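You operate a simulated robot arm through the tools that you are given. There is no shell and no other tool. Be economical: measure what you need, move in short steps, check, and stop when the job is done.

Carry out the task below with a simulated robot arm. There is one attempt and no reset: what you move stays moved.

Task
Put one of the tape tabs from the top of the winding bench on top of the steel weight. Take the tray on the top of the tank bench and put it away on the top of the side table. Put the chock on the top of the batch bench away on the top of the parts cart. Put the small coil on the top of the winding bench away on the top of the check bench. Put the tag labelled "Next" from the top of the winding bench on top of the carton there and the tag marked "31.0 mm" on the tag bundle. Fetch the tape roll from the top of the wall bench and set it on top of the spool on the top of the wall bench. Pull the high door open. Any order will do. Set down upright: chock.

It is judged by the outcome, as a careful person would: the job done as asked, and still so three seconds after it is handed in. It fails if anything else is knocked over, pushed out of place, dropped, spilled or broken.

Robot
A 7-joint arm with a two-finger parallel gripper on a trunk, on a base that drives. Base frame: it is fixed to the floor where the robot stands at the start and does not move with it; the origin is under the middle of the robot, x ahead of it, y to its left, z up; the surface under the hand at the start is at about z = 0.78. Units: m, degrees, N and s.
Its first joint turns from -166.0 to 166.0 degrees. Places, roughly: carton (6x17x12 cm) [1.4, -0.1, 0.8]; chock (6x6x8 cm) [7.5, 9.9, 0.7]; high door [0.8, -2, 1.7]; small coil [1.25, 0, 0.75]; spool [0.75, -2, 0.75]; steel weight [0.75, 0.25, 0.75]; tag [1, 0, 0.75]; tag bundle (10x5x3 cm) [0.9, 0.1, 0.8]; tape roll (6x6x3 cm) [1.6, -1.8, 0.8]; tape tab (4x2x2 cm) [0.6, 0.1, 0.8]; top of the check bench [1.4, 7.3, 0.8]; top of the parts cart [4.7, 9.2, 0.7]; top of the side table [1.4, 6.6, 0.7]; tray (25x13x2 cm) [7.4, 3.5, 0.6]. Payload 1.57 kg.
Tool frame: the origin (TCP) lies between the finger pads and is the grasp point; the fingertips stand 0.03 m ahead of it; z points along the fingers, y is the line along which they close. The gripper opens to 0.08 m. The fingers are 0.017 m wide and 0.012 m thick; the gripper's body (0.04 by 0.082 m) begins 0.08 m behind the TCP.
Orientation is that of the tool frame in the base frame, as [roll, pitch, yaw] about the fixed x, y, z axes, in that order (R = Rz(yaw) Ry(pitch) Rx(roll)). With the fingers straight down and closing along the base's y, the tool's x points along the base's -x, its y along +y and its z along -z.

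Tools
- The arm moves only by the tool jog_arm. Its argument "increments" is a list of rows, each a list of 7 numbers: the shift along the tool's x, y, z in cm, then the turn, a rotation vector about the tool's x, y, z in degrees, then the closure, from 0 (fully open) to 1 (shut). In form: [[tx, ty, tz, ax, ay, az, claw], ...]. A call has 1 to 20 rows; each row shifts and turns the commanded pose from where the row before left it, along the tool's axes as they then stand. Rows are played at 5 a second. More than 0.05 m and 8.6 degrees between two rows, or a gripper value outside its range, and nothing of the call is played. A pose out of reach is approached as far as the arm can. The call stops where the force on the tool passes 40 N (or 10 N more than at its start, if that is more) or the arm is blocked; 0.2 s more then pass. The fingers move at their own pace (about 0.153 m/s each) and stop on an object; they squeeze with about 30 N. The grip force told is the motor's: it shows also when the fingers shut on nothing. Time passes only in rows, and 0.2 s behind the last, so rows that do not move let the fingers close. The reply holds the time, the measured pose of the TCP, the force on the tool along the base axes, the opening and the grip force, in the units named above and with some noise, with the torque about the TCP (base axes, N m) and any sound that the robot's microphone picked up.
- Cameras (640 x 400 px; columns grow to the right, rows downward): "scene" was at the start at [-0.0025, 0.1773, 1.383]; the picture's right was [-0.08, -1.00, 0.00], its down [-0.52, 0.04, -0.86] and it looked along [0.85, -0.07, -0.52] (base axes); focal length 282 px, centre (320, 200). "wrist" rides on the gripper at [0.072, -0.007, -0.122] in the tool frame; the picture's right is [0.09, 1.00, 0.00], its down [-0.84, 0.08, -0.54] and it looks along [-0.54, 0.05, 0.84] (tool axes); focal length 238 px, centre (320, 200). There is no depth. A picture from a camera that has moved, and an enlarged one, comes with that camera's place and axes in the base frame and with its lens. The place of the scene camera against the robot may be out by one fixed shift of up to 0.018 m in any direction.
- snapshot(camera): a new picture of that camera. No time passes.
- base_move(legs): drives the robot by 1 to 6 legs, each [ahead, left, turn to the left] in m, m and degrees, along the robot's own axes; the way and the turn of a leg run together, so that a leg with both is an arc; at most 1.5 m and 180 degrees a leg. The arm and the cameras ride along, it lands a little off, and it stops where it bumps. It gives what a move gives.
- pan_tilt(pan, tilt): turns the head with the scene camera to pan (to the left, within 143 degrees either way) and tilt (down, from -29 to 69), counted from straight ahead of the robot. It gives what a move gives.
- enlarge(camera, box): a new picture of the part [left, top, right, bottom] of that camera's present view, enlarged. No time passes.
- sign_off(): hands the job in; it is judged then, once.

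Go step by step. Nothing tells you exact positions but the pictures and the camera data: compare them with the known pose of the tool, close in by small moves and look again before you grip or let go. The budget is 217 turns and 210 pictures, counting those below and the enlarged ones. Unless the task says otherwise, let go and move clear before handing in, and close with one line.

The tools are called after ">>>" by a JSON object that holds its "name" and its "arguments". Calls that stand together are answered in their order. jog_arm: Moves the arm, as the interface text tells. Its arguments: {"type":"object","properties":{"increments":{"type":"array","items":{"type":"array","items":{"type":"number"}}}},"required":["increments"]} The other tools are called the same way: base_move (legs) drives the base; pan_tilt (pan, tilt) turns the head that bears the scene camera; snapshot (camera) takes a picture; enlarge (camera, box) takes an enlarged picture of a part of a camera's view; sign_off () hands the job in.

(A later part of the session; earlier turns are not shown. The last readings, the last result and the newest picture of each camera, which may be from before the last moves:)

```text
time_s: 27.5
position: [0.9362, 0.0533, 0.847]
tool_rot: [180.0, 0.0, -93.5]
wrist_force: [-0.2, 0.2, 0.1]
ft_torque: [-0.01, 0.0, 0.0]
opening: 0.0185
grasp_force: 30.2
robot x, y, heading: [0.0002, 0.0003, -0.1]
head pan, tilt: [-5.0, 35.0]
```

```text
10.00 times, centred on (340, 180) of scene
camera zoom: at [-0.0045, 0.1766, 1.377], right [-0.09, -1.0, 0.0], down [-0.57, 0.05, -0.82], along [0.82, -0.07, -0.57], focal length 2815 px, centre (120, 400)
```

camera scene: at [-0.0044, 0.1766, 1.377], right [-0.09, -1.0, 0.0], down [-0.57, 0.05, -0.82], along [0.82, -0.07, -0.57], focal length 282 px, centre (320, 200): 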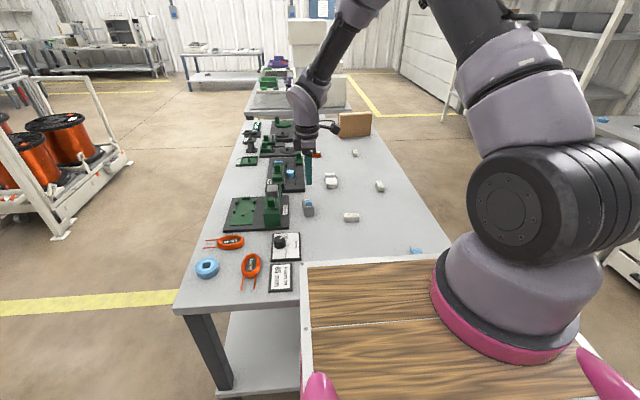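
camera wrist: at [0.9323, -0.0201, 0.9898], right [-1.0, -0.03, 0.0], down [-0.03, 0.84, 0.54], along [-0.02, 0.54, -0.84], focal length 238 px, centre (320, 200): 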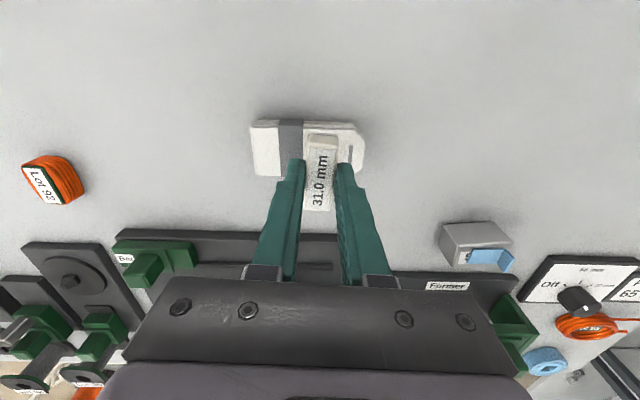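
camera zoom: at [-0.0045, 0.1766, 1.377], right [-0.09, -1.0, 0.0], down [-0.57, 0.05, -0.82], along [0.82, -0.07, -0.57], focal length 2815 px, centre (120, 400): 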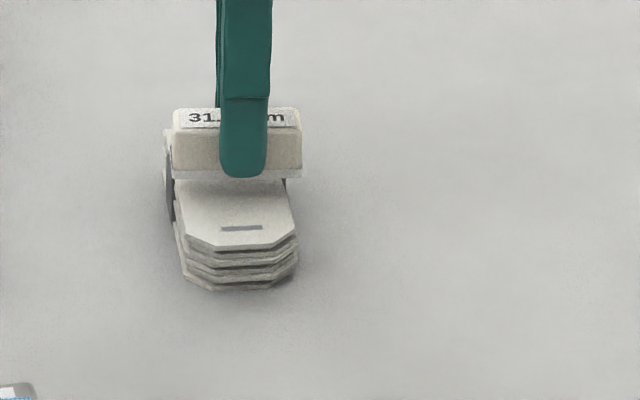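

>>> {"name": "jog_arm", "arguments": {"increments": [[0, 0.4, 0, 0, 0, 0, 1], [0, 0, 0.15, 0, 0, 0, 1], [0, 0, 0, 0, 0, 0, 1]]}}

>>> {"name": "jog_arm", "arguments": {"increments": [[0, 0, 0.15, 0, 0, 0, 1], [0, 0, 0, 0, 0, 0, 1]]}}

>>> {"name": "jog_arm", "arguments": {"increments": [[0, 0, 0.15, 0, 0, 0, 1], [0, 0, 0, 0, 0, 0, 1]]}}

```text
time_s: 28.3
position: [0.9323, 0.0516, 0.8451]
tool_rot: [-180.0, 0.0, -93.4]
wrist_force: [-0.2, 0.7, 0.6]
ft_torque: [0.01, -0.01, 0.02]
opening: 0.0184
grasp_force: 30.2
robot x, y, heading: [-0.0017, -0.0006, 0.1]
head pan, tilt: [-5.0, 35.0]
```

```text
time_s: 28.9
position: [0.9319, 0.0517, 0.8437]
tool_rot: [-180.0, 0.1, -93.6]
wrist_force: [-0.1, 0.5, 0.2]
ft_torque: [-0.01, -0.03, 0.02]
opening: 0.0185
grasp_force: 29.7
robot x, y, heading: [-0.0023, 0.0027, 0.0]
head pan, tilt: [-5.0, 35.0]
```

```text
time_s: 29.5
position: [0.9307, 0.0525, 0.8436]
tool_rot: [-179.9, 0.0, -93.5]
wrist_force: [0.4, 0.5, -0.1]
ft_torque: [0.02, -0.01, -0.03]
opening: 0.0183
grasp_force: 29.8
robot x, y, heading: [0.0006, -0.0016, -0.0]
head pan, tilt: [-5.0, 35.0]
```

>>> {"name": "jog_arm", "arguments": {"increments": [[0, 0, 0.15, 0, 0, 0, 1], [0, 0, 0, 0, 0, 0, 1]]}}

>>> {"name": "jog_arm", "arguments": {"increments": [[0, 0, 0.15, 0, 0, 0, 1], [0, 0, 0, 0, 0, 0, 1]]}}

>>> {"name": "enlarge", "arguments": {"camera": "scene", "box": [310, 160, 370, 200]}}

```text
time_s: 30.1
position: [0.9308, 0.0518, 0.8429]
tool_rot: [-180.0, 0.0, -93.6]
wrist_force: [0.4, -0.5, -0.4]
ft_torque: [0.0, 0.01, 0.02]
opening: 0.0185
grasp_force: 30.0
robot x, y, heading: [-0.003, 0.0006, 0.1]
head pan, tilt: [-5.0, 35.0]
```

```text
time_s: 30.7
position: [0.9324, 0.0513, 0.8397]
tool_rot: [-180.0, 0.0, -93.4]
wrist_force: [0.2, 0.8, -0.3]
ft_torque: [-0.02, 0.0, -0.02]
opening: 0.0185
grasp_force: 30.1
robot x, y, heading: [0.001, -0.0033, -0.3]
head pan, tilt: [-5.0, 35.0]
```

```text
10.00 times, centred on (340, 180) of scene
camera zoom: at [-0.0045, 0.1766, 1.377], right [-0.09, -1.0, 0.0], down [-0.57, 0.05, -0.82], along [0.82, -0.07, -0.57], focal length 2815 px, centre (120, 400)
```

zoom: 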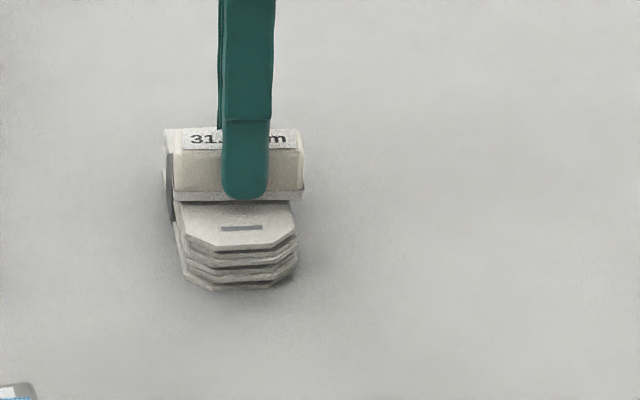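

>>> {"name": "jog_arm", "arguments": {"increments": [[0, 0, 0.2, 0, 0, 0, 1], [0, 0, 0, 0, 0, 0, 1]]}}

>>> {"name": "jog_arm", "arguments": {"increments": [[0, 0, 0.2, 0, 0, 0, 1], [0, 0, 0, 0, 0, 0, 1]]}}

>>> {"name": "enlarge", "arguments": {"camera": "wrist", "box": [240, 100, 400, 200]}}

```text
time_s: 31.3
position: [0.9314, 0.053, 0.8387]
tool_rot: [179.9, 0.0, -93.4]
wrist_force: [-0.2, -0.8, 4.1]
ft_torque: [-0.02, 0.05, -0.01]
opening: 0.0185
grasp_force: 29.7
robot x, y, heading: [0.0016, -0.0027, 0.0]
head pan, tilt: [-5.0, 35.0]
```

```text
time_s: 31.9
position: [0.9313, 0.0532, 0.8382]
tool_rot: [-179.8, 0.0, -93.6]
wrist_force: [-1.1, -1.3, 19.2]
ft_torque: [-0.03, 0.05, 0.01]
opening: 0.0187
grasp_force: 30.0
robot x, y, heading: [0.0003, 0.0003, 0.2]
head pan, tilt: [-5.0, 35.0]
```

```text
4.00 times, centred on (320, 150) of wrist
camera zoom: at [0.9332, -0.0194, 0.9595], right [-1.0, -0.03, 0.0], down [-0.03, 0.84, 0.54], along [-0.01, 0.54, -0.84], focal length 953 px, centre (320, 400)
```

zoom: 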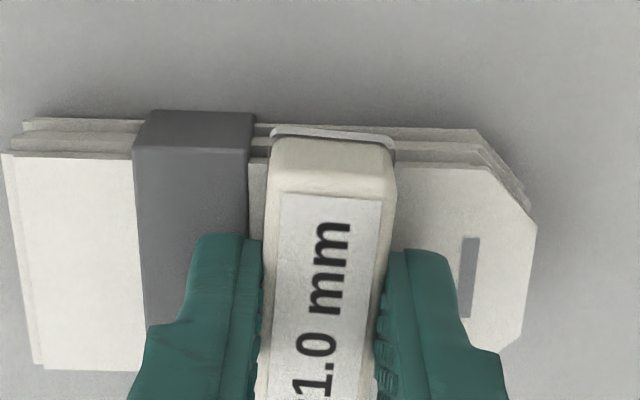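

>>> {"name": "jog_arm", "arguments": {"increments": [[0, 0, -0.2, 0, 0, 0, 0.7], [0, 0, 0, 0, 0, 0, 0.6], [0, 0, 0, 0, 0, 0, 0.55], [0, 0, -1, 0, 0, 0, 0.55], [0, 0, -4, 0, 0, 0, 0.55], [0, 0, -5, 0, 0, 0, 0.55], [0, 0, -5, 0, 0, 0, 0.55], [0, 0, 0, 0, 0, 0, 0.55]]}}

>>> {"name": "snapshot", "arguments": {"camera": "wrist"}}

>>> {"name": "snapshot", "arguments": {"camera": "scene"}}

```text
time_s: 33.7
position: [0.931, 0.0542, 0.9879]
tool_rot: [180.0, -0.1, -93.5]
wrist_force: [-0.4, 0.4, 0.1]
ft_torque: [-0.03, 0.02, -0.02]
opening: 0.0358
grasp_force: 0.1
robot x, y, heading: [-0.0013, -0.0006, 0.0]
head pan, tilt: [-5.0, 35.0]
```

```text
164 pictures are left
camera wrist: at [0.9339, -0.0175, 1.1094], right [-1.0, -0.03, 0.0], down [-0.03, 0.84, 0.54], along [-0.02, 0.54, -0.84], focal length 238 px, centre (320, 200)
```

wrist: 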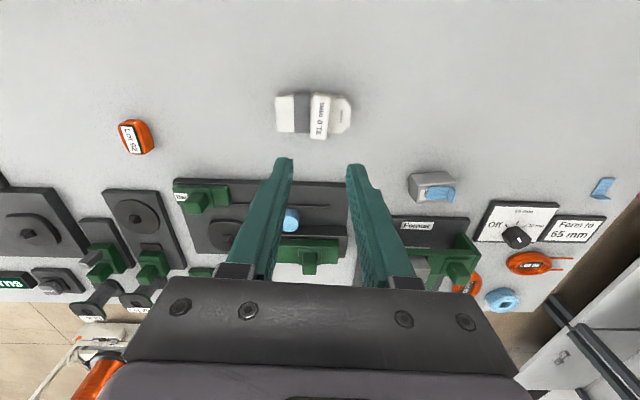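

```text
163 pictures are left
camera scene: at [-0.0043, 0.1766, 1.377], right [-0.09, -1.0, 0.0], down [-0.57, 0.05, -0.82], along [0.82, -0.07, -0.57], focal length 282 px, centre (320, 200)
```

scene: 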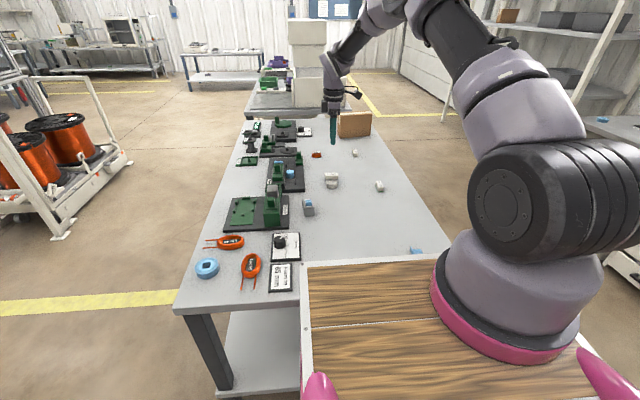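

The 31.0 mm tag sits on the bundle. Now looking for the "Next" tag.

>>> {"name": "enlarge", "arguments": {"camera": "scene", "box": [330, 105, 400, 195]}}

>>> {"name": "enlarge", "arguments": {"camera": "scene", "box": [230, 110, 330, 190]}}

```text
4.44 times, centred on (365, 150) of scene
camera zoom: at [-0.0043, 0.1766, 1.377], right [-0.09, -1.0, 0.0], down [-0.57, 0.05, -0.82], along [0.82, -0.07, -0.57], focal length 1251 px, centre (120, 422)
```

zoom: 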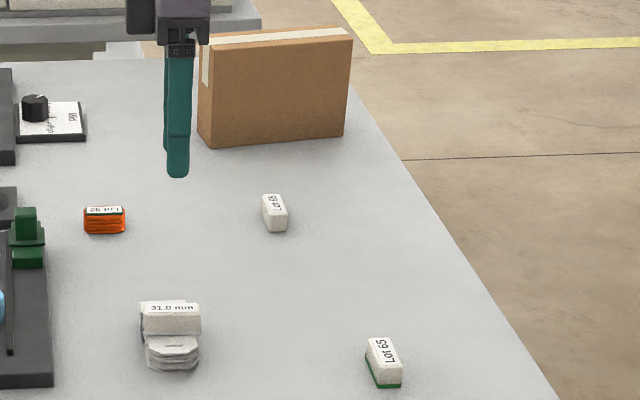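

```text
5.00 times, centred on (280, 150) of scene
camera zoom: at [-0.0043, 0.1766, 1.377], right [-0.09, -1.0, 0.0], down [-0.57, 0.05, -0.82], along [0.82, -0.07, -0.57], focal length 1408 px, centre (520, 450)
```

zoom: 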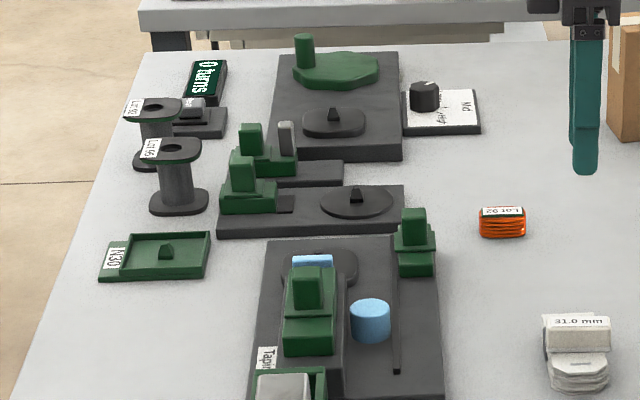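

>>> {"name": "jog_arm", "arguments": {"increments": [[0, 3, -3, 0, 0, 0, 0], [0, 4.8, 0, 0, 0, 0, 0], [0, 4.8, 0, 0, 0, 0, 0], [0, 4.8, 0, 0, 0, 0, 0], [0, 4.8, 0, 0, 0, 0, 0], [0, 4.8, 0, 0, 0, 0, 0], [0, 4.8, 0, 0, 0, 0, 0], [0, 4.8, 0, 0, 0, 0, 0], [0, 0, 0, 0, 0, 8.6, 0], [0, 0, 0, 0, 0, 8.6, 0], [0, 0, 0, 0, 0, 8.6, 0], [0, 0, 0, 0, 0, 8.6, 0], [0, 0, 0, 0, 0, 8.6, 0], [0, 0, 0, 0, 0, 8.6, 0], [0, 0, 0, 0, 0, 8.6, 0], [0, 0, 0, 0, 0, 8.6, 0], [0, 0, 0, 0, 0, 8.6, 0], [0, 0, 0, 0, 0, 8.6, 0]]}}

>>> {"name": "base_move", "arguments": {"legs": [[-0.35, 0, 0], [0, -0.85, 0], [1.0, 0, 0]]}}

>>> {"name": "pan_tilt", "arguments": {"pan": 50, "tilt": 30}}

>>> {"name": "snapshot", "arguments": {"camera": "scene"}}

```text
time_s: 37.5
position: [0.5662, 0.0746, 1.0184]
tool_rot: [-179.9, 0.0, -179.6]
wrist_force: [1.2, 0.6, 0.7]
ft_torque: [0.01, -0.03, -0.01]
opening: 0.0801
grasp_force: 0.1
robot x, y, heading: [0.0018, -0.0018, -0.1]
head pan, tilt: [-5.0, 35.0]
```

```text
time_s: 48.6
position: [1.1972, -0.7831, 1.0179]
tool_rot: [-180.0, 0.0, -179.9]
wrist_force: [1.1, -0.2, 0.0]
ft_torque: [0.0, 0.05, -0.03]
opening: 0.0799
grasp_force: 0.2
robot x, y, heading: [0.6309, -0.8542, -0.1]
head pan, tilt: [-5.0, 35.0]
```

```text
time_s: 49.8
position: [1.1981, -0.7831, 1.0166]
tool_rot: [-179.9, 0.1, -179.7]
wrist_force: [-0.1, -0.7, 0.2]
ft_torque: [0.0, 0.03, -0.03]
opening: 0.0799
grasp_force: 0.1
robot x, y, heading: [0.6284, -0.8605, -0.1]
head pan, tilt: [50.0, 30.0]
```

```text
160 pictures are left
camera scene: at [0.5979, -0.6005, 1.3848], right [0.76, -0.65, 0.0], down [-0.32, -0.38, -0.87], along [0.56, 0.66, -0.5], focal length 282 px, centre (320, 200)
```

scene: 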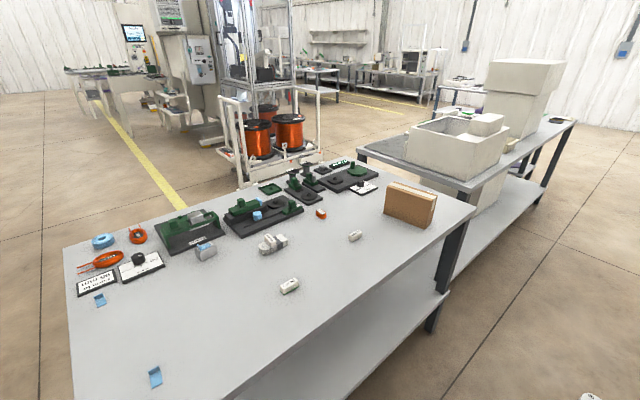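

>>> {"name": "enlarge", "arguments": {"camera": "scene", "box": [230, 160, 450, 300]}}

>>> {"name": "enlarge", "arguments": {"camera": "scene", "box": [70, 160, 290, 300]}}

```text
2.86 times, centred on (340, 230) of scene
camera zoom: at [0.5979, -0.6005, 1.3848], right [0.76, -0.65, 0.0], down [-0.32, -0.38, -0.87], along [0.56, 0.66, -0.5], focal length 804 px, centre (263, 114)
```

zoom: 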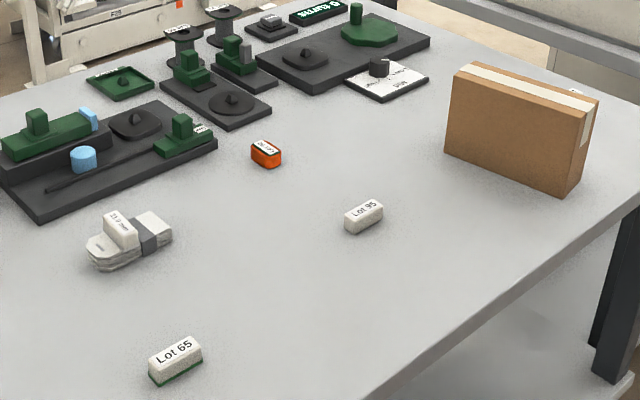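

```text
2.86 times, centred on (180, 230) of scene
camera zoom: at [0.5979, -0.6005, 1.3848], right [0.76, -0.65, 0.0], down [-0.32, -0.38, -0.87], along [0.56, 0.66, -0.5], focal length 804 px, centre (720, 114)
```

zoom: 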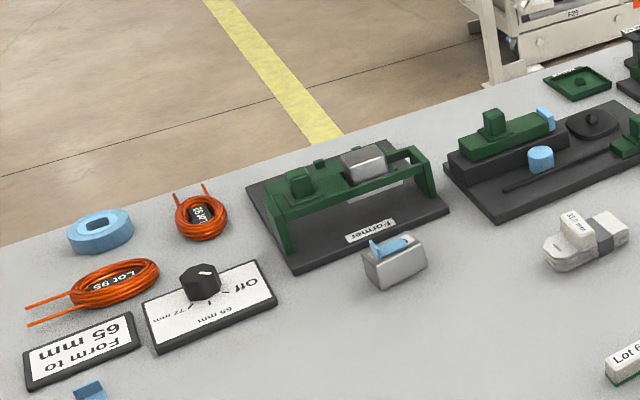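

>>> {"name": "base_move", "arguments": {"legs": [[0.62, 0, 0], [0, 0, 90]]}}

>>> {"name": "pan_tilt", "arguments": {"pan": -15, "tilt": 40}}

>>> {"name": "snapshot", "arguments": {"camera": "scene"}}

>>> {"name": "snapshot", "arguments": {"camera": "wrist"}}

```text
time_s: 57.1
position: [1.1699, -0.2923, 1.0176]
tool_rot: [-180.0, 0.0, -89.5]
wrist_force: [0.4, -0.1, 0.0]
ft_torque: [0.02, 0.02, -0.01]
opening: 0.0798
grasp_force: 0.1
robot x, y, heading: [1.2436, -0.8572, 90.2]
head pan, tilt: [50.0, 30.0]
```

```text
time_s: 58.5
position: [1.1703, -0.2934, 1.0184]
tool_rot: [180.0, 0.0, -89.6]
wrist_force: [0.8, -0.7, -0.7]
ft_torque: [-0.01, -0.06, 0.0]
opening: 0.0801
grasp_force: 0.1
robot x, y, heading: [1.2438, -0.8595, 90.0]
head pan, tilt: [-15.0, 40.0]
```

```text
157 pictures are left
camera scene: at [1.0841, -0.882, 1.3694], right [0.97, -0.26, 0.0], down [-0.17, -0.62, -0.77], along [0.2, 0.74, -0.64], focal length 282 px, centre (320, 200)
```

scene: 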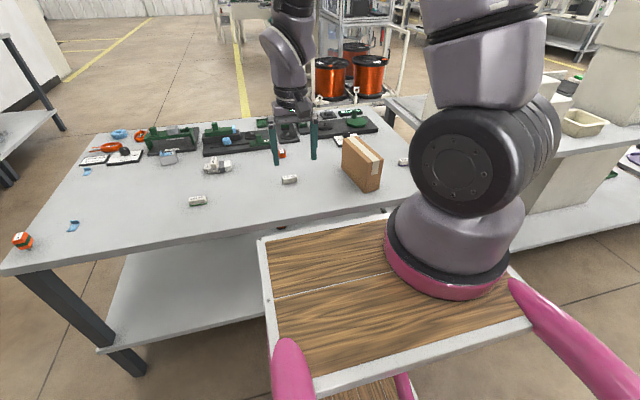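

```text
156 pictures are left
camera wrist: at [1.1773, -0.3638, 1.1396], right [-0.99, -0.1, 0.0], down [-0.08, 0.84, 0.54], along [-0.05, 0.54, -0.84], focal length 238 px, centre (320, 200)
```

wrist: 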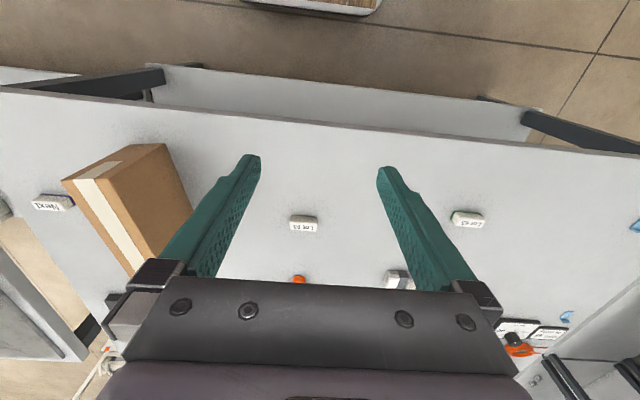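

>>> {"name": "enlarge", "arguments": {"camera": "scene", "box": [0, 220, 100, 280]}}

>>> {"name": "enlarge", "arguments": {"camera": "wrist", "box": [0, 120, 220, 280]}}

>>> {"name": "enlarge", "arguments": {"camera": "scene", "box": [320, 110, 440, 200]}}

```text
6.40 times, centred on (50, 250) of scene
camera zoom: at [1.0841, -0.882, 1.3694], right [0.97, -0.26, 0.0], down [-0.17, -0.62, -0.77], along [0.2, 0.74, -0.64], focal length 1802 px, centre (2048, -120)
```

zoom: 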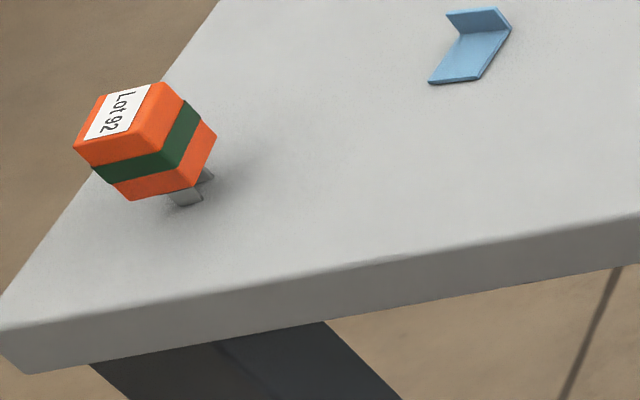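

```text
2.50 times, centred on (110, 200) of wrist
camera zoom: at [1.1773, -0.3638, 1.1396], right [-0.99, -0.1, 0.0], down [-0.08, 0.84, 0.54], along [-0.05, 0.54, -0.84], focal length 596 px, centre (845, 200)
```

zoom: 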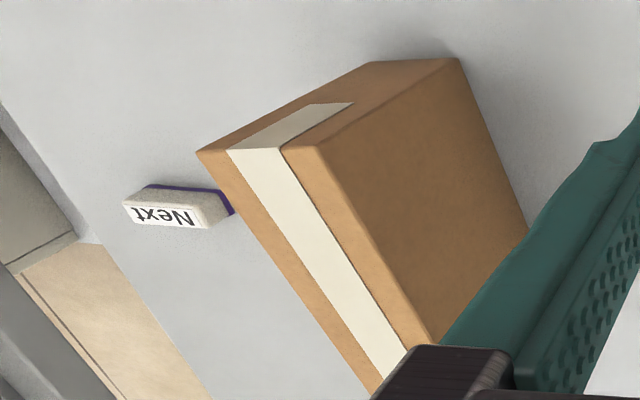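

```text
4.44 times, centred on (380, 155) of scene
camera zoom: at [1.0841, -0.882, 1.3694], right [0.97, -0.26, 0.0], down [-0.17, -0.62, -0.77], along [0.2, 0.74, -0.64], focal length 1251 px, centre (53, 400)
```

zoom: 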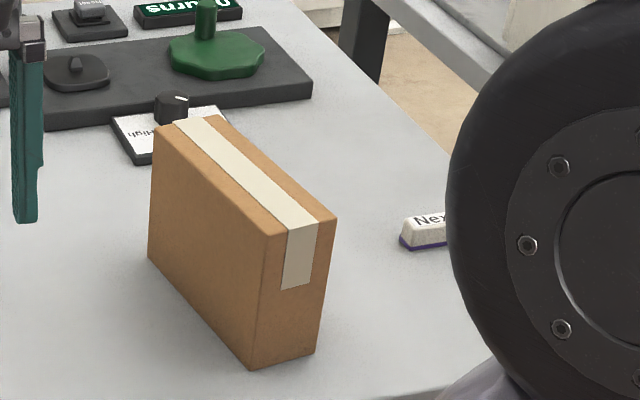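

>>> {"name": "jog_arm", "arguments": {"increments": [[-1.6, -4.4, 0, 0, 0, 0, 0], [-1.6, -4.4, 0, 0, 0, 0, 0], [-1.6, -4.4, 0, 0, 0, 0, 0], [-1.6, -4.4, 0, 0, 0, 0, 0], [-1.6, -4.4, 0, 0, 0, 0, 0], [-1.6, -4.4, 0, 0, 0, 0, 0], [-1.6, -4.4, 0, 0, 0, 0, 0], [-1.6, -4.4, 0, 0, 0, 0, 0], [-1.6, -4.4, 0, 0, 0, 0, 0], [-1.6, -4.4, 0, 0, 0, 0, 0], [0, 0, 0, 0, 0, -8.5, 0], [0, 0, 0, 0, 0, -8.5, 0], [0, 0, 0, 0, 0, -8.5, 0], [0, 0, 0, 0, 0, -8.5, 0], [0, 0, 0, 0, 0, -8.5, 0], [0, 0, 0, 0, 0, -8.5, 0], [0, 0, 0, 0, 0, -8.5, 0], [0, 0, 0, 0, 0, -8.5, 0], [0, 0, 0, 0, 0, 0, 0]]}}

>>> {"name": "snapshot", "arguments": {"camera": "wrist"}}

>>> {"name": "snapshot", "arguments": {"camera": "scene"}}

```text
time_s: 62.5
position: [1.6078, -0.1287, 1.0178]
tool_rot: [180.0, -0.1, -21.4]
wrist_force: [0.1, -0.6, 0.1]
ft_torque: [0.04, 0.01, -0.02]
opening: 0.0797
grasp_force: 0.0
robot x, y, heading: [1.2496, -0.8565, 90.0]
head pan, tilt: [-15.0, 40.0]
```

```text
152 pictures are left
camera wrist: at [1.6781, -0.1483, 1.14], right [-0.28, -0.96, 0.0], down [-0.81, 0.23, 0.54], along [-0.52, 0.15, -0.84], focal length 238 px, centre (320, 200)
```

wrist: 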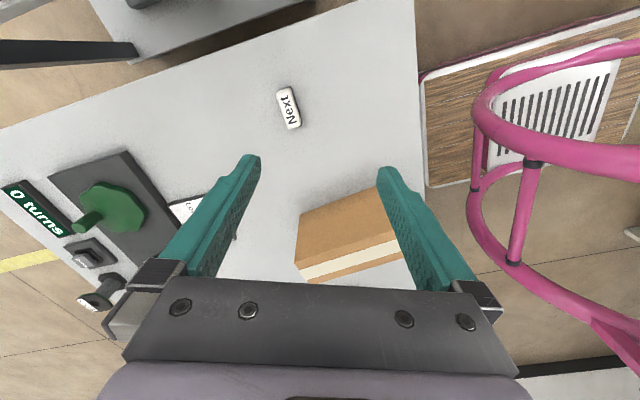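

```text
151 pictures are left
camera scene: at [1.0842, -0.882, 1.3694], right [0.97, -0.26, 0.0], down [-0.17, -0.62, -0.77], along [0.2, 0.74, -0.64], focal length 282 px, centre (320, 200)
```

scene: 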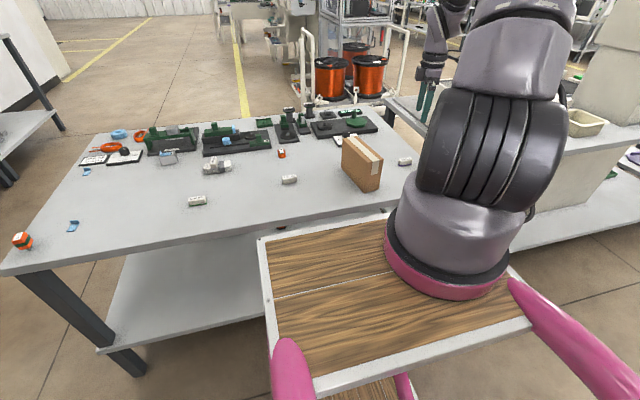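

>>> {"name": "jog_arm", "arguments": {"increments": [[0, 0, 0, 0, 0, -8.5, 0], [0, 0, 0, 0, 0, -8.5, 0], [1.4, -4.3, 0, 0, 0, 0, 0.2], [0, 0, 4.5, 0, 0, 0, 0.2], [0, 0, 4.5, 0, 0, 0, 0.2], [0, 0, 3, 0, 0, 0, 0.2], [0, 0, 0, 0, 0, 0, 0.2]]}}

>>> {"name": "enlarge", "arguments": {"camera": "wrist", "box": [220, 80, 420, 205]}}

```text
time_s: 64.0
position: [1.6243, -0.0881, 0.8965]
tool_rot: [-180.0, 0.0, -4.5]
wrist_force: [0.5, 0.1, -0.2]
ft_torque: [-0.03, -0.02, -0.01]
opening: 0.064
grasp_force: 0.0
robot x, y, heading: [1.2421, -0.8591, 90.1]
head pan, tilt: [-15.0, 40.0]
```

```text
3.20 times, centred on (320, 142) of wrist
camera zoom: at [1.6964, -0.0861, 1.018], right [0.01, -1.0, 0.0], down [-0.84, -0.01, 0.54], along [-0.54, -0.01, -0.84], focal length 763 px, centre (320, 384)
```

zoom: 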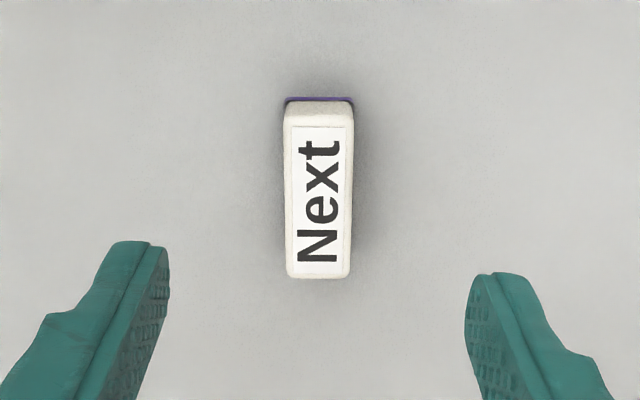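

>>> {"name": "jog_arm", "arguments": {"increments": [[0, 0, 3, 0, 0, -4, 0.2], [0, 0, 3, 0, 0, 0, 0.2], [0, 0, 2, 0, 0, 0, 0.3], [0, 0, 0, 0, 0, 0, 0.3]]}}

>>> {"name": "enlarge", "arguments": {"camera": "wrist", "box": [220, 100, 420, 225]}}

```text
time_s: 65.0
position: [1.6253, -0.0864, 0.8167]
tool_rot: [-180.0, 0.0, -0.4]
wrist_force: [-0.5, 0.1, 0.1]
ft_torque: [0.0, 0.04, 0.01]
opening: 0.056
grasp_force: 0.0
robot x, y, heading: [1.2417, -0.857, 90.0]
head pan, tilt: [-15.0, 40.0]
```

```text
3.20 times, centred on (320, 162) of wrist
camera zoom: at [1.6976, -0.08, 0.9393], right [0.08, -1.0, 0.0], down [-0.84, -0.07, 0.54], along [-0.54, -0.05, -0.84], focal length 763 px, centre (320, 320)
```

zoom: 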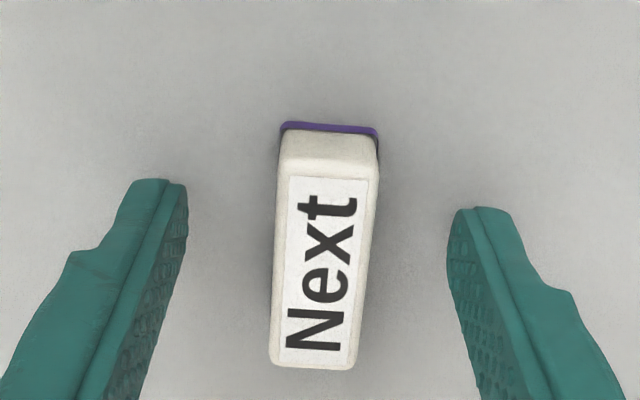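

>>> {"name": "jog_arm", "arguments": {"increments": [[0, 0, 0, 0, 0, 0, 0.7], [0, 0, 0, 0, 0, 0, 1], [0, 0, 0, 0, 0, 0, 1], [0, 0, -2, 0, 0, 0, 1], [0, 0, -4.5, 0, 0, 0, 1], [0, 0, -4.5, 0, 0, 0, 1], [0, 0, -4.5, 0, 0, 0, 1], [0, 0, -3.5, 0, 0, 0, 1], [0, 0, 0, 0, 0, 0, 1]]}}

>>> {"name": "snapshot", "arguments": {"camera": "wrist"}}

>>> {"name": "enlarge", "arguments": {"camera": "scene", "box": [320, 110, 440, 200]}}

```text
time_s: 67.0
position: [1.6256, -0.0852, 1.0081]
tool_rot: [-179.9, -0.1, -0.5]
wrist_force: [0.6, -0.8, -0.4]
ft_torque: [-0.01, -0.01, 0.01]
opening: 0.0185
grasp_force: 29.8
robot x, y, heading: [1.2449, -0.861, 89.8]
head pan, tilt: [-15.0, 40.0]
```

```text
148 pictures are left
camera wrist: at [1.6978, -0.0793, 1.1304], right [0.08, -1.0, 0.0], down [-0.84, -0.07, 0.54], along [-0.54, -0.05, -0.84], focal length 238 px, centre (320, 200)
```

wrist: 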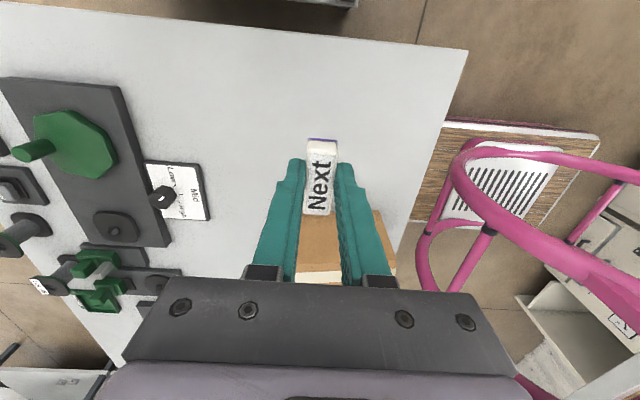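

```text
4.44 times, centred on (380, 155) of scene
camera zoom: at [1.0843, -0.882, 1.3694], right [0.97, -0.26, 0.0], down [-0.17, -0.62, -0.77], along [0.2, 0.74, -0.64], focal length 1251 px, centre (53, 400)
```

zoom: 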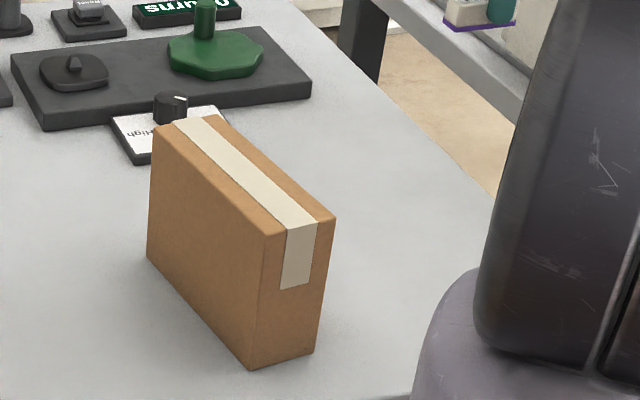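

>>> {"name": "jog_arm", "arguments": {"increments": [[0, 0, 0, 0, 0, 8.2, 1], [0, 0, 0, 0, 0, 8.2, 1], [0, 0, 0, 0, 0, 8.2, 1], [0, 0, 0, 0, 0, 8.2, 1], [0, 0, 0, 0, 0, 8.2, 1], [0, 0, 0, 0, 0, 8.2, 1], [0, 0, 0, 0, 0, 8.2, 1], [0, 0, 0, 0, 0, 8.2, 1], [0, 0, 0, 0, 0, 8.2, 1], [0, 0, 0, 0, 0, 8.2, 1], [0.2, 4, 0, 0, 0, 0, 1], [0.3, 4, 0, 0, 0, 0, 1], [0.3, 4, 0, 0, 0, 0, 1], [0.3, 4, 0, 0, 0, 0, 1], [0.3, 4, 0, 0, 0, 0, 1], [0, 0, 0, 0, 0, 0, 1]]}}

>>> {"name": "snapshot", "arguments": {"camera": "wrist"}}

>>> {"name": "enlarge", "arguments": {"camera": "scene", "box": [320, 100, 440, 190]}}

```text
time_s: 70.5
position: [1.4295, -0.1276, 1.0085]
tool_rot: [180.0, -0.1, -82.5]
wrist_force: [0.2, 0.1, -0.2]
ft_torque: [0.02, 0.01, 0.02]
opening: 0.0187
grasp_force: 30.3
robot x, y, heading: [1.2433, -0.8578, 90.0]
head pan, tilt: [-15.0, 40.0]
```

```text
146 pictures are left
camera wrist: at [1.4458, -0.1968, 1.1307], right [-0.98, -0.22, 0.0], down [-0.19, 0.82, 0.54], along [-0.12, 0.53, -0.84], focal length 238 px, centre (320, 200)
```

wrist: 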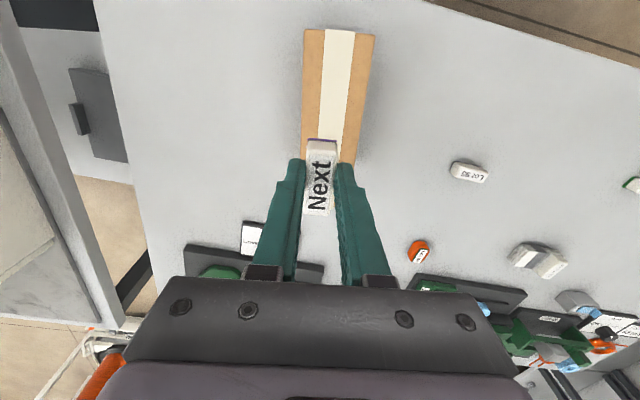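

```text
4.44 times, centred on (380, 145) of scene
camera zoom: at [1.0843, -0.882, 1.3694], right [0.97, -0.26, 0.0], down [-0.17, -0.62, -0.77], along [0.2, 0.74, -0.64], focal length 1251 px, centre (53, 444)
```

zoom: 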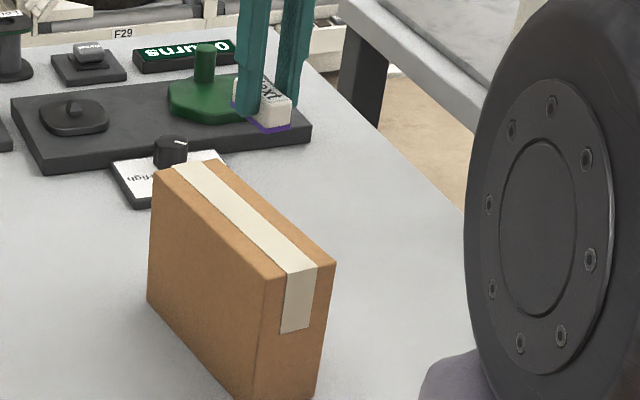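

>>> {"name": "jog_arm", "arguments": {"increments": [[0, 0.9, 3, 0, 0, 0, 1], [0, 0, 2.5, 0, 0, 0, 1], [0, 0, 0.6, 0, 0, 0, 1], [0, 0, 0, 0, 0, 0, 1]]}}

>>> {"name": "snapshot", "arguments": {"camera": "wrist"}}

>>> {"name": "enlarge", "arguments": {"camera": "scene", "box": [320, 110, 420, 190]}}

```text
time_s: 71.5
position: [1.4192, -0.1268, 0.9463]
tool_rot: [-179.9, 0.0, -82.5]
wrist_force: [0.6, 0.9, -0.9]
ft_torque: [0.0, -0.05, 0.0]
opening: 0.0187
grasp_force: 29.9
robot x, y, heading: [1.2451, -0.8593, 89.9]
head pan, tilt: [-15.0, 40.0]
```

```text
144 pictures are left
camera wrist: at [1.4361, -0.1975, 1.0677], right [-0.98, -0.22, 0.0], down [-0.19, 0.82, 0.54], along [-0.12, 0.53, -0.84], focal length 238 px, centre (320, 200)
```

wrist: 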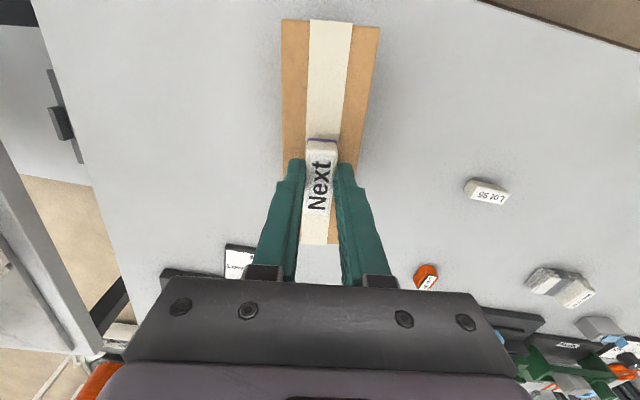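

```text
5.00 times, centred on (370, 150) of scene
camera zoom: at [1.0842, -0.8821, 1.3694], right [0.97, -0.26, 0.0], down [-0.17, -0.62, -0.77], along [0.2, 0.74, -0.64], focal length 1408 px, centre (70, 450)
```

zoom: 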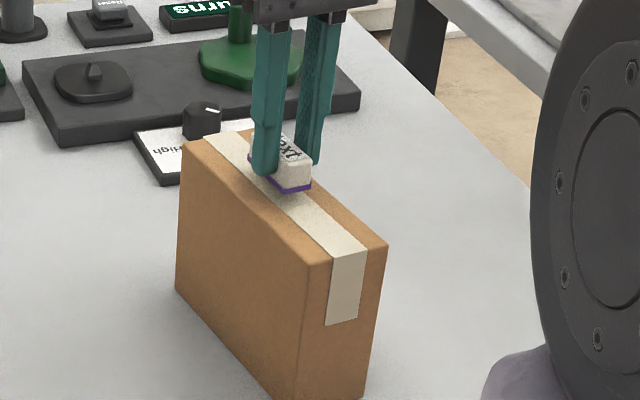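

>>> {"name": "jog_arm", "arguments": {"increments": [[0, -0.1, 0.4, 0, 0, 0, 1], [0, 0, 0, 0, 0, 0, 1]]}}

>>> {"name": "jog_arm", "arguments": {"increments": [[0, 0, 0.25, 0, 0, 0, 1], [0, 0, 0, 0, 0, 0, 1]]}}

>>> {"name": "jog_arm", "arguments": {"increments": [[0, 0, 0.2, 0, 0, 0, 1], [0, 0, 0, 0, 0, 0, 1]]}}

```text
time_s: 72.0
position: [1.4211, -0.1265, 0.9419]
tool_rot: [-180.0, 0.0, -82.5]
wrist_force: [0.0, -0.4, -0.4]
ft_torque: [-0.02, 0.0, 0.0]
opening: 0.0186
grasp_force: 30.1
robot x, y, heading: [1.2437, -0.8571, 90.0]
head pan, tilt: [-15.0, 40.0]
```

```text
time_s: 72.7
position: [1.4218, -0.1272, 0.9396]
tool_rot: [-180.0, 0.1, -82.5]
wrist_force: [0.2, 0.6, 0.0]
ft_torque: [-0.05, -0.01, 0.02]
opening: 0.0185
grasp_force: 29.8
robot x, y, heading: [1.2415, -0.8599, 90.1]
head pan, tilt: [-15.0, 40.0]
```

```text
time_s: 73.2
position: [1.4216, -0.1271, 0.9385]
tool_rot: [179.9, 0.0, -82.5]
wrist_force: [-0.3, -0.1, 0.9]
ft_torque: [0.03, 0.01, 0.0]
opening: 0.0182
grasp_force: 30.1
robot x, y, heading: [1.2459, -0.8601, 90.0]
head pan, tilt: [-15.0, 40.0]
```

>>> {"name": "jog_arm", "arguments": {"increments": [[0, 0, 0.15, 0, 0, 0, 1], [0, 0, 0, 0, 0, 0, 1]]}}

>>> {"name": "jog_arm", "arguments": {"increments": [[0, 0, 0.15, 0, 0, 0, 1], [0, 0, 0, 0, 0, 0, 1]]}}

>>> {"name": "enlarge", "arguments": {"camera": "scene", "box": [345, 130, 395, 163]}}

```text
time_s: 73.8
position: [1.4212, -0.128, 0.9368]
tool_rot: [-179.9, 0.0, -82.5]
wrist_force: [0.4, 1.4, 11.0]
ft_torque: [0.06, -0.02, 0.04]
opening: 0.0186
grasp_force: 30.2
robot x, y, heading: [1.2443, -0.8575, 89.9]
head pan, tilt: [-15.0, 40.0]
```

```text
time_s: 74.5
position: [1.4218, -0.1275, 0.9372]
tool_rot: [-179.9, 0.1, -82.4]
wrist_force: [-1.4, 1.5, 28.2]
ft_torque: [0.04, 0.0, -0.01]
opening: 0.0187
grasp_force: 30.2
robot x, y, heading: [1.245, -0.8585, 90.3]
head pan, tilt: [-15.0, 40.0]
```

```text
12.12 times, centred on (370, 146) of scene
camera zoom: at [1.084, -0.8829, 1.3694], right [0.97, -0.26, 0.0], down [-0.17, -0.62, -0.77], along [0.2, 0.74, -0.64], focal length 3413 px, centre (-286, 848)
```

zoom: 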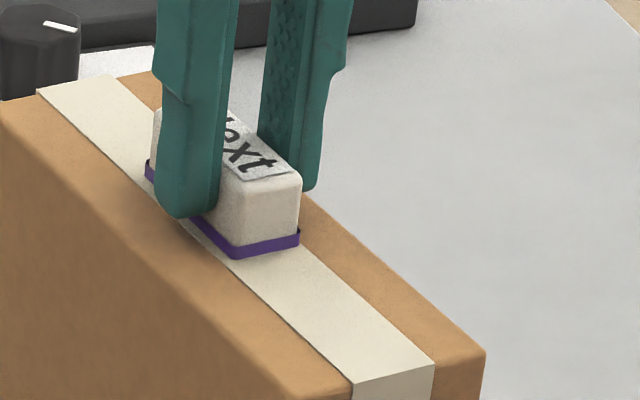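

>>> {"name": "jog_arm", "arguments": {"increments": [[0, 0, -0.3, 0, 0, 0, 0.75], [0, 0, 0, 0, 0, 0, 0.6], [0, 0, 0, 0, 0, 0, 0.55], [0, 0, -1, 0, 0, 0, 0.55], [0, 0, -4, 0, 0, 0, 0.55], [-2.9, 2.7, 0, 0, 0, 0, 0.3], [-2.9, 2.7, 0, 0, 0, 0, 0], [-2.9, 2.7, 0, 0, 0, 0, 0], [-2.9, 2.7, 0, 0, 0, 0, 0], [-2.9, 2.7, 0, 0, 0, 0, 0], [-2.9, 2.7, 0, 0, 0, 0, 0], [-2.0, 2.7, 0, 0, 0, 0, 0], [0, 2.7, 2, 0, 0, 0, 0], [0, 0, 3, 0, 0, 0, 0], [0, 0, 0, 0, 0, 0, 0]]}}

>>> {"name": "snapshot", "arguments": {"camera": "wrist"}}

>>> {"name": "snapshot", "arguments": {"camera": "scene"}}

```text
time_s: 77.7
position: [1.1819, 0.0373, 0.9379]
tool_rot: [180.0, 0.0, -82.5]
wrist_force: [-0.3, -0.6, -0.8]
ft_torque: [0.01, -0.04, 0.01]
opening: 0.0799
grasp_force: 0.1
robot x, y, heading: [1.2424, -0.8587, 90.0]
head pan, tilt: [-15.0, 40.0]
```

```text
141 pictures are left
camera wrist: at [1.1978, -0.0333, 1.0592], right [-0.98, -0.22, 0.0], down [-0.19, 0.82, 0.54], along [-0.12, 0.53, -0.84], focal length 238 px, centre (320, 200)
```

wrist: 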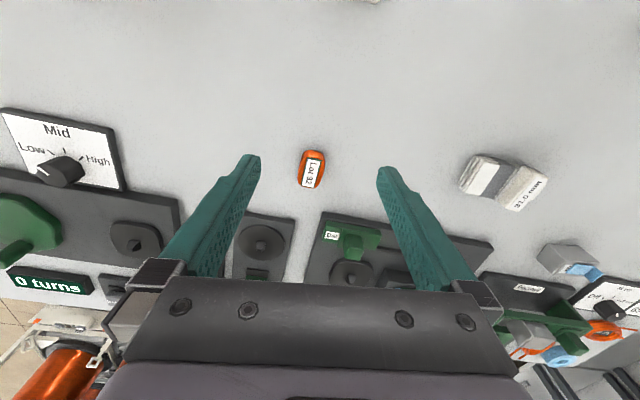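

```text
140 pictures are left
camera scene: at [1.0842, -0.8821, 1.3694], right [0.97, -0.26, 0.0], down [-0.17, -0.62, -0.77], along [0.2, 0.74, -0.64], focal length 282 px, centre (320, 200)
```

scene: 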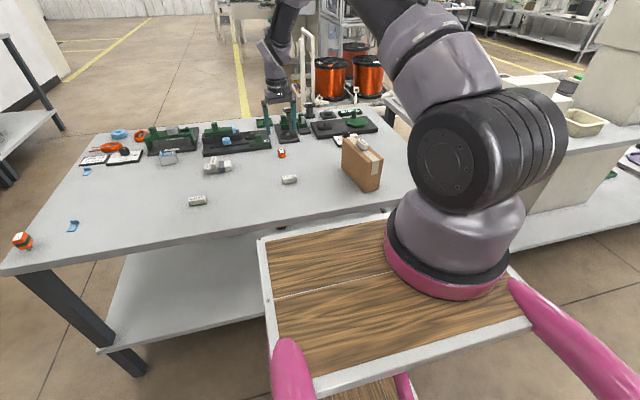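

>>> {"name": "enlarge", "arguments": {"camera": "wrist", "box": [260, 120, 380, 200]}}

>>> {"name": "enlarge", "arguments": {"camera": "scene", "box": [260, 100, 390, 190]}}

```text
5.00 times, centred on (320, 160) of wrist
camera zoom: at [1.1978, -0.0333, 1.0592], right [-0.98, -0.22, 0.0], down [-0.19, 0.82, 0.54], along [-0.12, 0.53, -0.84], focal length 1192 px, centre (320, 400)
```

zoom: 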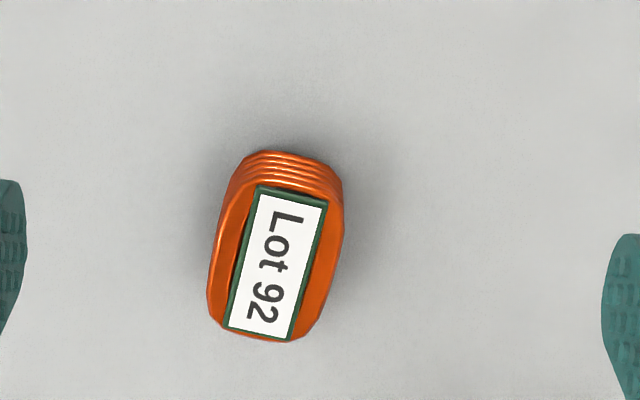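

```text
4.44 times, centred on (325, 145) of scene
camera zoom: at [1.0842, -0.8821, 1.3694], right [0.97, -0.26, 0.0], down [-0.17, -0.62, -0.77], along [0.2, 0.74, -0.64], focal length 1251 px, centre (298, 444)
```

zoom: 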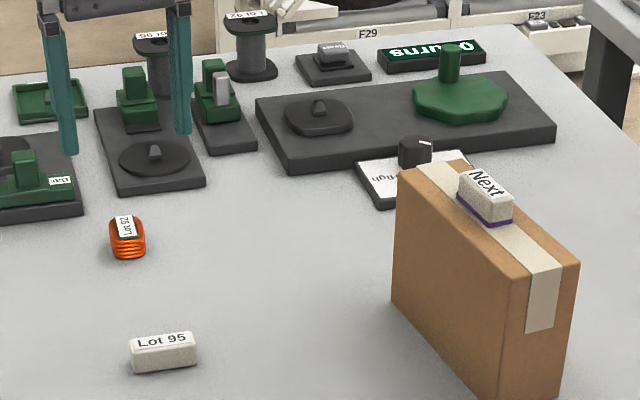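

>>> {"name": "jog_arm", "arguments": {"increments": [[-2.8, -0.3, 0, 0, 0, 4, 0.2], [-2.7, -0.4, 0, 0, 0, 0, 0.2], [0, 0, 4, 0, 0, 0, 0.2], [0, 0, 3.5, 0, 0, 0, 0.2], [0, 0, 0, 0, 0, 0, 0.2]]}}

>>> {"name": "enlarge", "arguments": {"camera": "wrist", "box": [220, 100, 420, 225]}}

```text
time_s: 78.8
position: [1.1851, 0.0926, 0.8644]
tool_rot: [180.0, 0.1, -86.4]
wrist_force: [-0.5, -0.6, -0.2]
ft_torque: [0.01, 0.01, 0.01]
opening: 0.0639
grasp_force: 0.0
robot x, y, heading: [1.2428, -0.8573, 89.9]
head pan, tilt: [-15.0, 40.0]
```

```text
3.20 times, centred on (320, 162) of wrist
camera zoom: at [1.1959, 0.0204, 0.9851], right [-0.99, -0.15, 0.0], down [-0.13, 0.83, 0.54], along [-0.08, 0.54, -0.84], focal length 763 px, centre (320, 320)
```

zoom: 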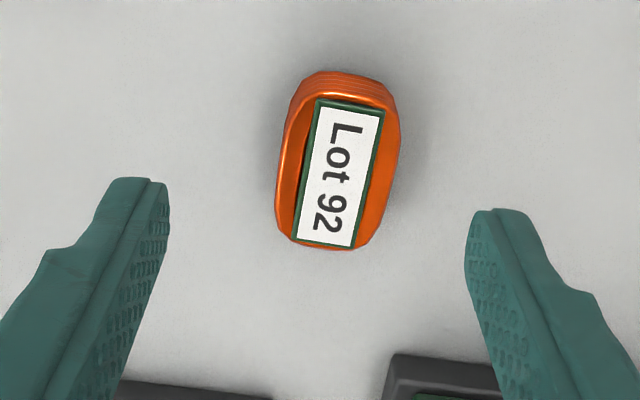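

>>> {"name": "jog_arm", "arguments": {"increments": [[0, 0.45, 2.5, 0, 0, 3, 0.2], [0, 0, 2.1, 0, 0, 0, 0.2], [0, 0, 0, 0, 0, 0, 0.6], [0, 0, 0, 0, 0, 0, 1], [0, 0, 0, 0, 0, 0, 1]]}}

>>> {"name": "enlarge", "arguments": {"camera": "wrist", "box": [220, 100, 420, 225]}}

```text
time_s: 80.0
position: [1.1795, 0.0917, 0.8186]
tool_rot: [180.0, 0.1, -89.5]
wrist_force: [0.2, 1.4, 2.3]
ft_torque: [0.08, -0.01, 0.03]
opening: 0.0292
grasp_force: 30.3
robot x, y, heading: [1.2447, -0.8606, 89.9]
head pan, tilt: [-15.0, 40.0]
```

```text
3.20 times, centred on (320, 162) of wrist
camera zoom: at [1.1873, 0.02, 0.9396], right [-0.99, -0.1, 0.0], down [-0.08, 0.84, 0.54], along [-0.05, 0.54, -0.84], focal length 763 px, centre (320, 320)
```

zoom: 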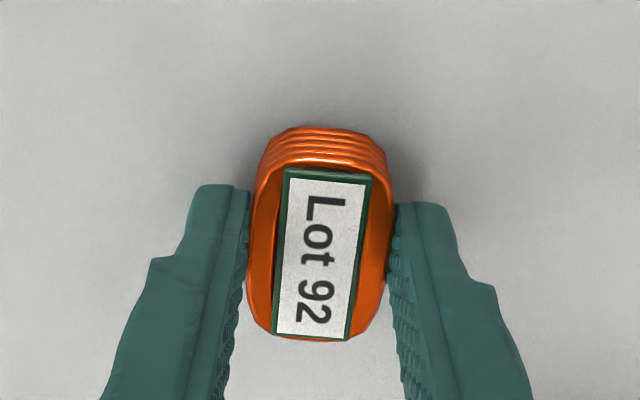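

>>> {"name": "jog_arm", "arguments": {"increments": [[0, 0, -2, 0, 0, 0, 1], [0, 0, -4.8, 0, 0, 0, 1], [0, 0, -4.8, 0, 0, 0, 1], [0, 0, -4.8, 0, 0, 0, 1], [0, 0, -4.8, 0, 0, 0, 1], [4.8, 0, 0, 0, 0, 0, 1], [4.8, 0, 0, 0, 0, 0, 1], [4.8, 0, 0, 0, 0, 0, 1], [4.8, 0, 0, 0, 0, 0, 1], [4.8, 0, 0, 0, 0, 0, 1], [4.8, 0, 0, 0, 0, 0, 1], [4.8, 0, 0, 0, 0, 0, 1], [4.8, 0, 0, 0, 0, 0, 1], [0, 0, 0, 0, 0, 0, 1]]}}

>>> {"name": "snapshot", "arguments": {"camera": "wrist"}}

>>> {"name": "snapshot", "arguments": {"camera": "scene"}}

```text
time_s: 83.0
position: [1.183, -0.2939, 1.0304]
tool_rot: [180.0, 0.0, -89.5]
wrist_force: [0.4, 0.8, -1.5]
ft_torque: [-0.01, 0.0, 0.03]
opening: 0.0291
grasp_force: 30.2
robot x, y, heading: [1.2442, -0.8604, 90.0]
head pan, tilt: [-15.0, 40.0]
```

```text
135 pictures are left
camera wrist: at [1.1902, -0.3653, 1.1517], right [-0.99, -0.1, 0.0], down [-0.08, 0.84, 0.54], along [-0.05, 0.54, -0.84], focal length 238 px, centre (320, 200)
```

wrist: 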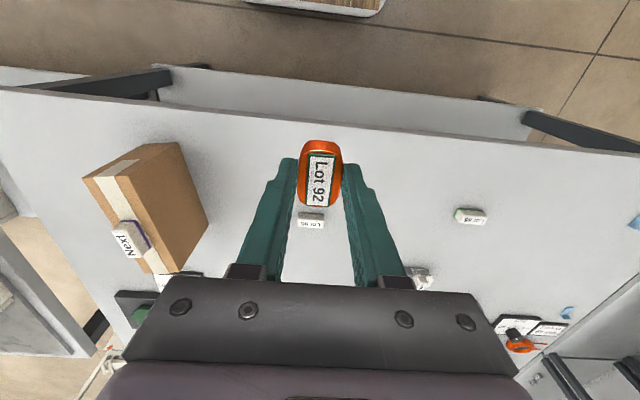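

```text
134 pictures are left
camera scene: at [1.0842, -0.8819, 1.3694], right [0.97, -0.26, 0.0], down [-0.17, -0.62, -0.77], along [0.2, 0.74, -0.64], focal length 282 px, centre (320, 200)
```

scene: 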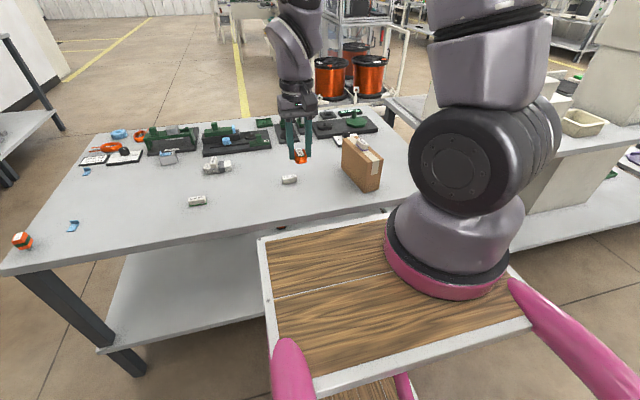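

>>> {"name": "base_move", "arguments": {"legs": [[0, 1.4, 0], [1.5, 0, 0], [0.9, -0.5, 0], [1.5, 0, 0]]}}

>>> {"name": "pan_tilt", "arguments": {"pan": -20, "tilt": 12}}

>>> {"name": "snapshot", "arguments": {"camera": "scene"}}

```text
time_s: 109.1
position: [0.3967, 3.6085, 1.0292]
tool_rot: [179.9, 0.0, -91.8]
wrist_force: [-0.3, 0.1, -0.4]
ft_torque: [0.01, -0.03, -0.02]
opening: 0.029
grasp_force: 30.5
robot x, y, heading: [0.4338, 3.0419, 87.8]
head pan, tilt: [-15.0, 40.0]
```

```text
time_s: 110.0
position: [0.3967, 3.6091, 1.0306]
tool_rot: [-179.9, 0.0, -91.7]
wrist_force: [-0.5, 0.8, -1.1]
ft_torque: [-0.02, 0.03, -0.03]
opening: 0.029
grasp_force: 30.3
robot x, y, heading: [0.4348, 3.0418, 87.9]
head pan, tilt: [-20.0, 12.0]
```

```text
133 pictures are left
camera scene: at [0.2849, 3.0296, 1.4138], right [0.93, -0.38, 0.0], down [-0.08, -0.19, -0.98], along [0.37, 0.91, -0.21], focal length 282 px, centre (320, 200)
```

scene: 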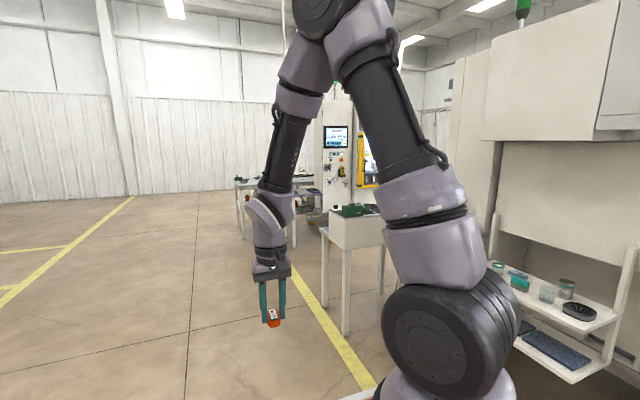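

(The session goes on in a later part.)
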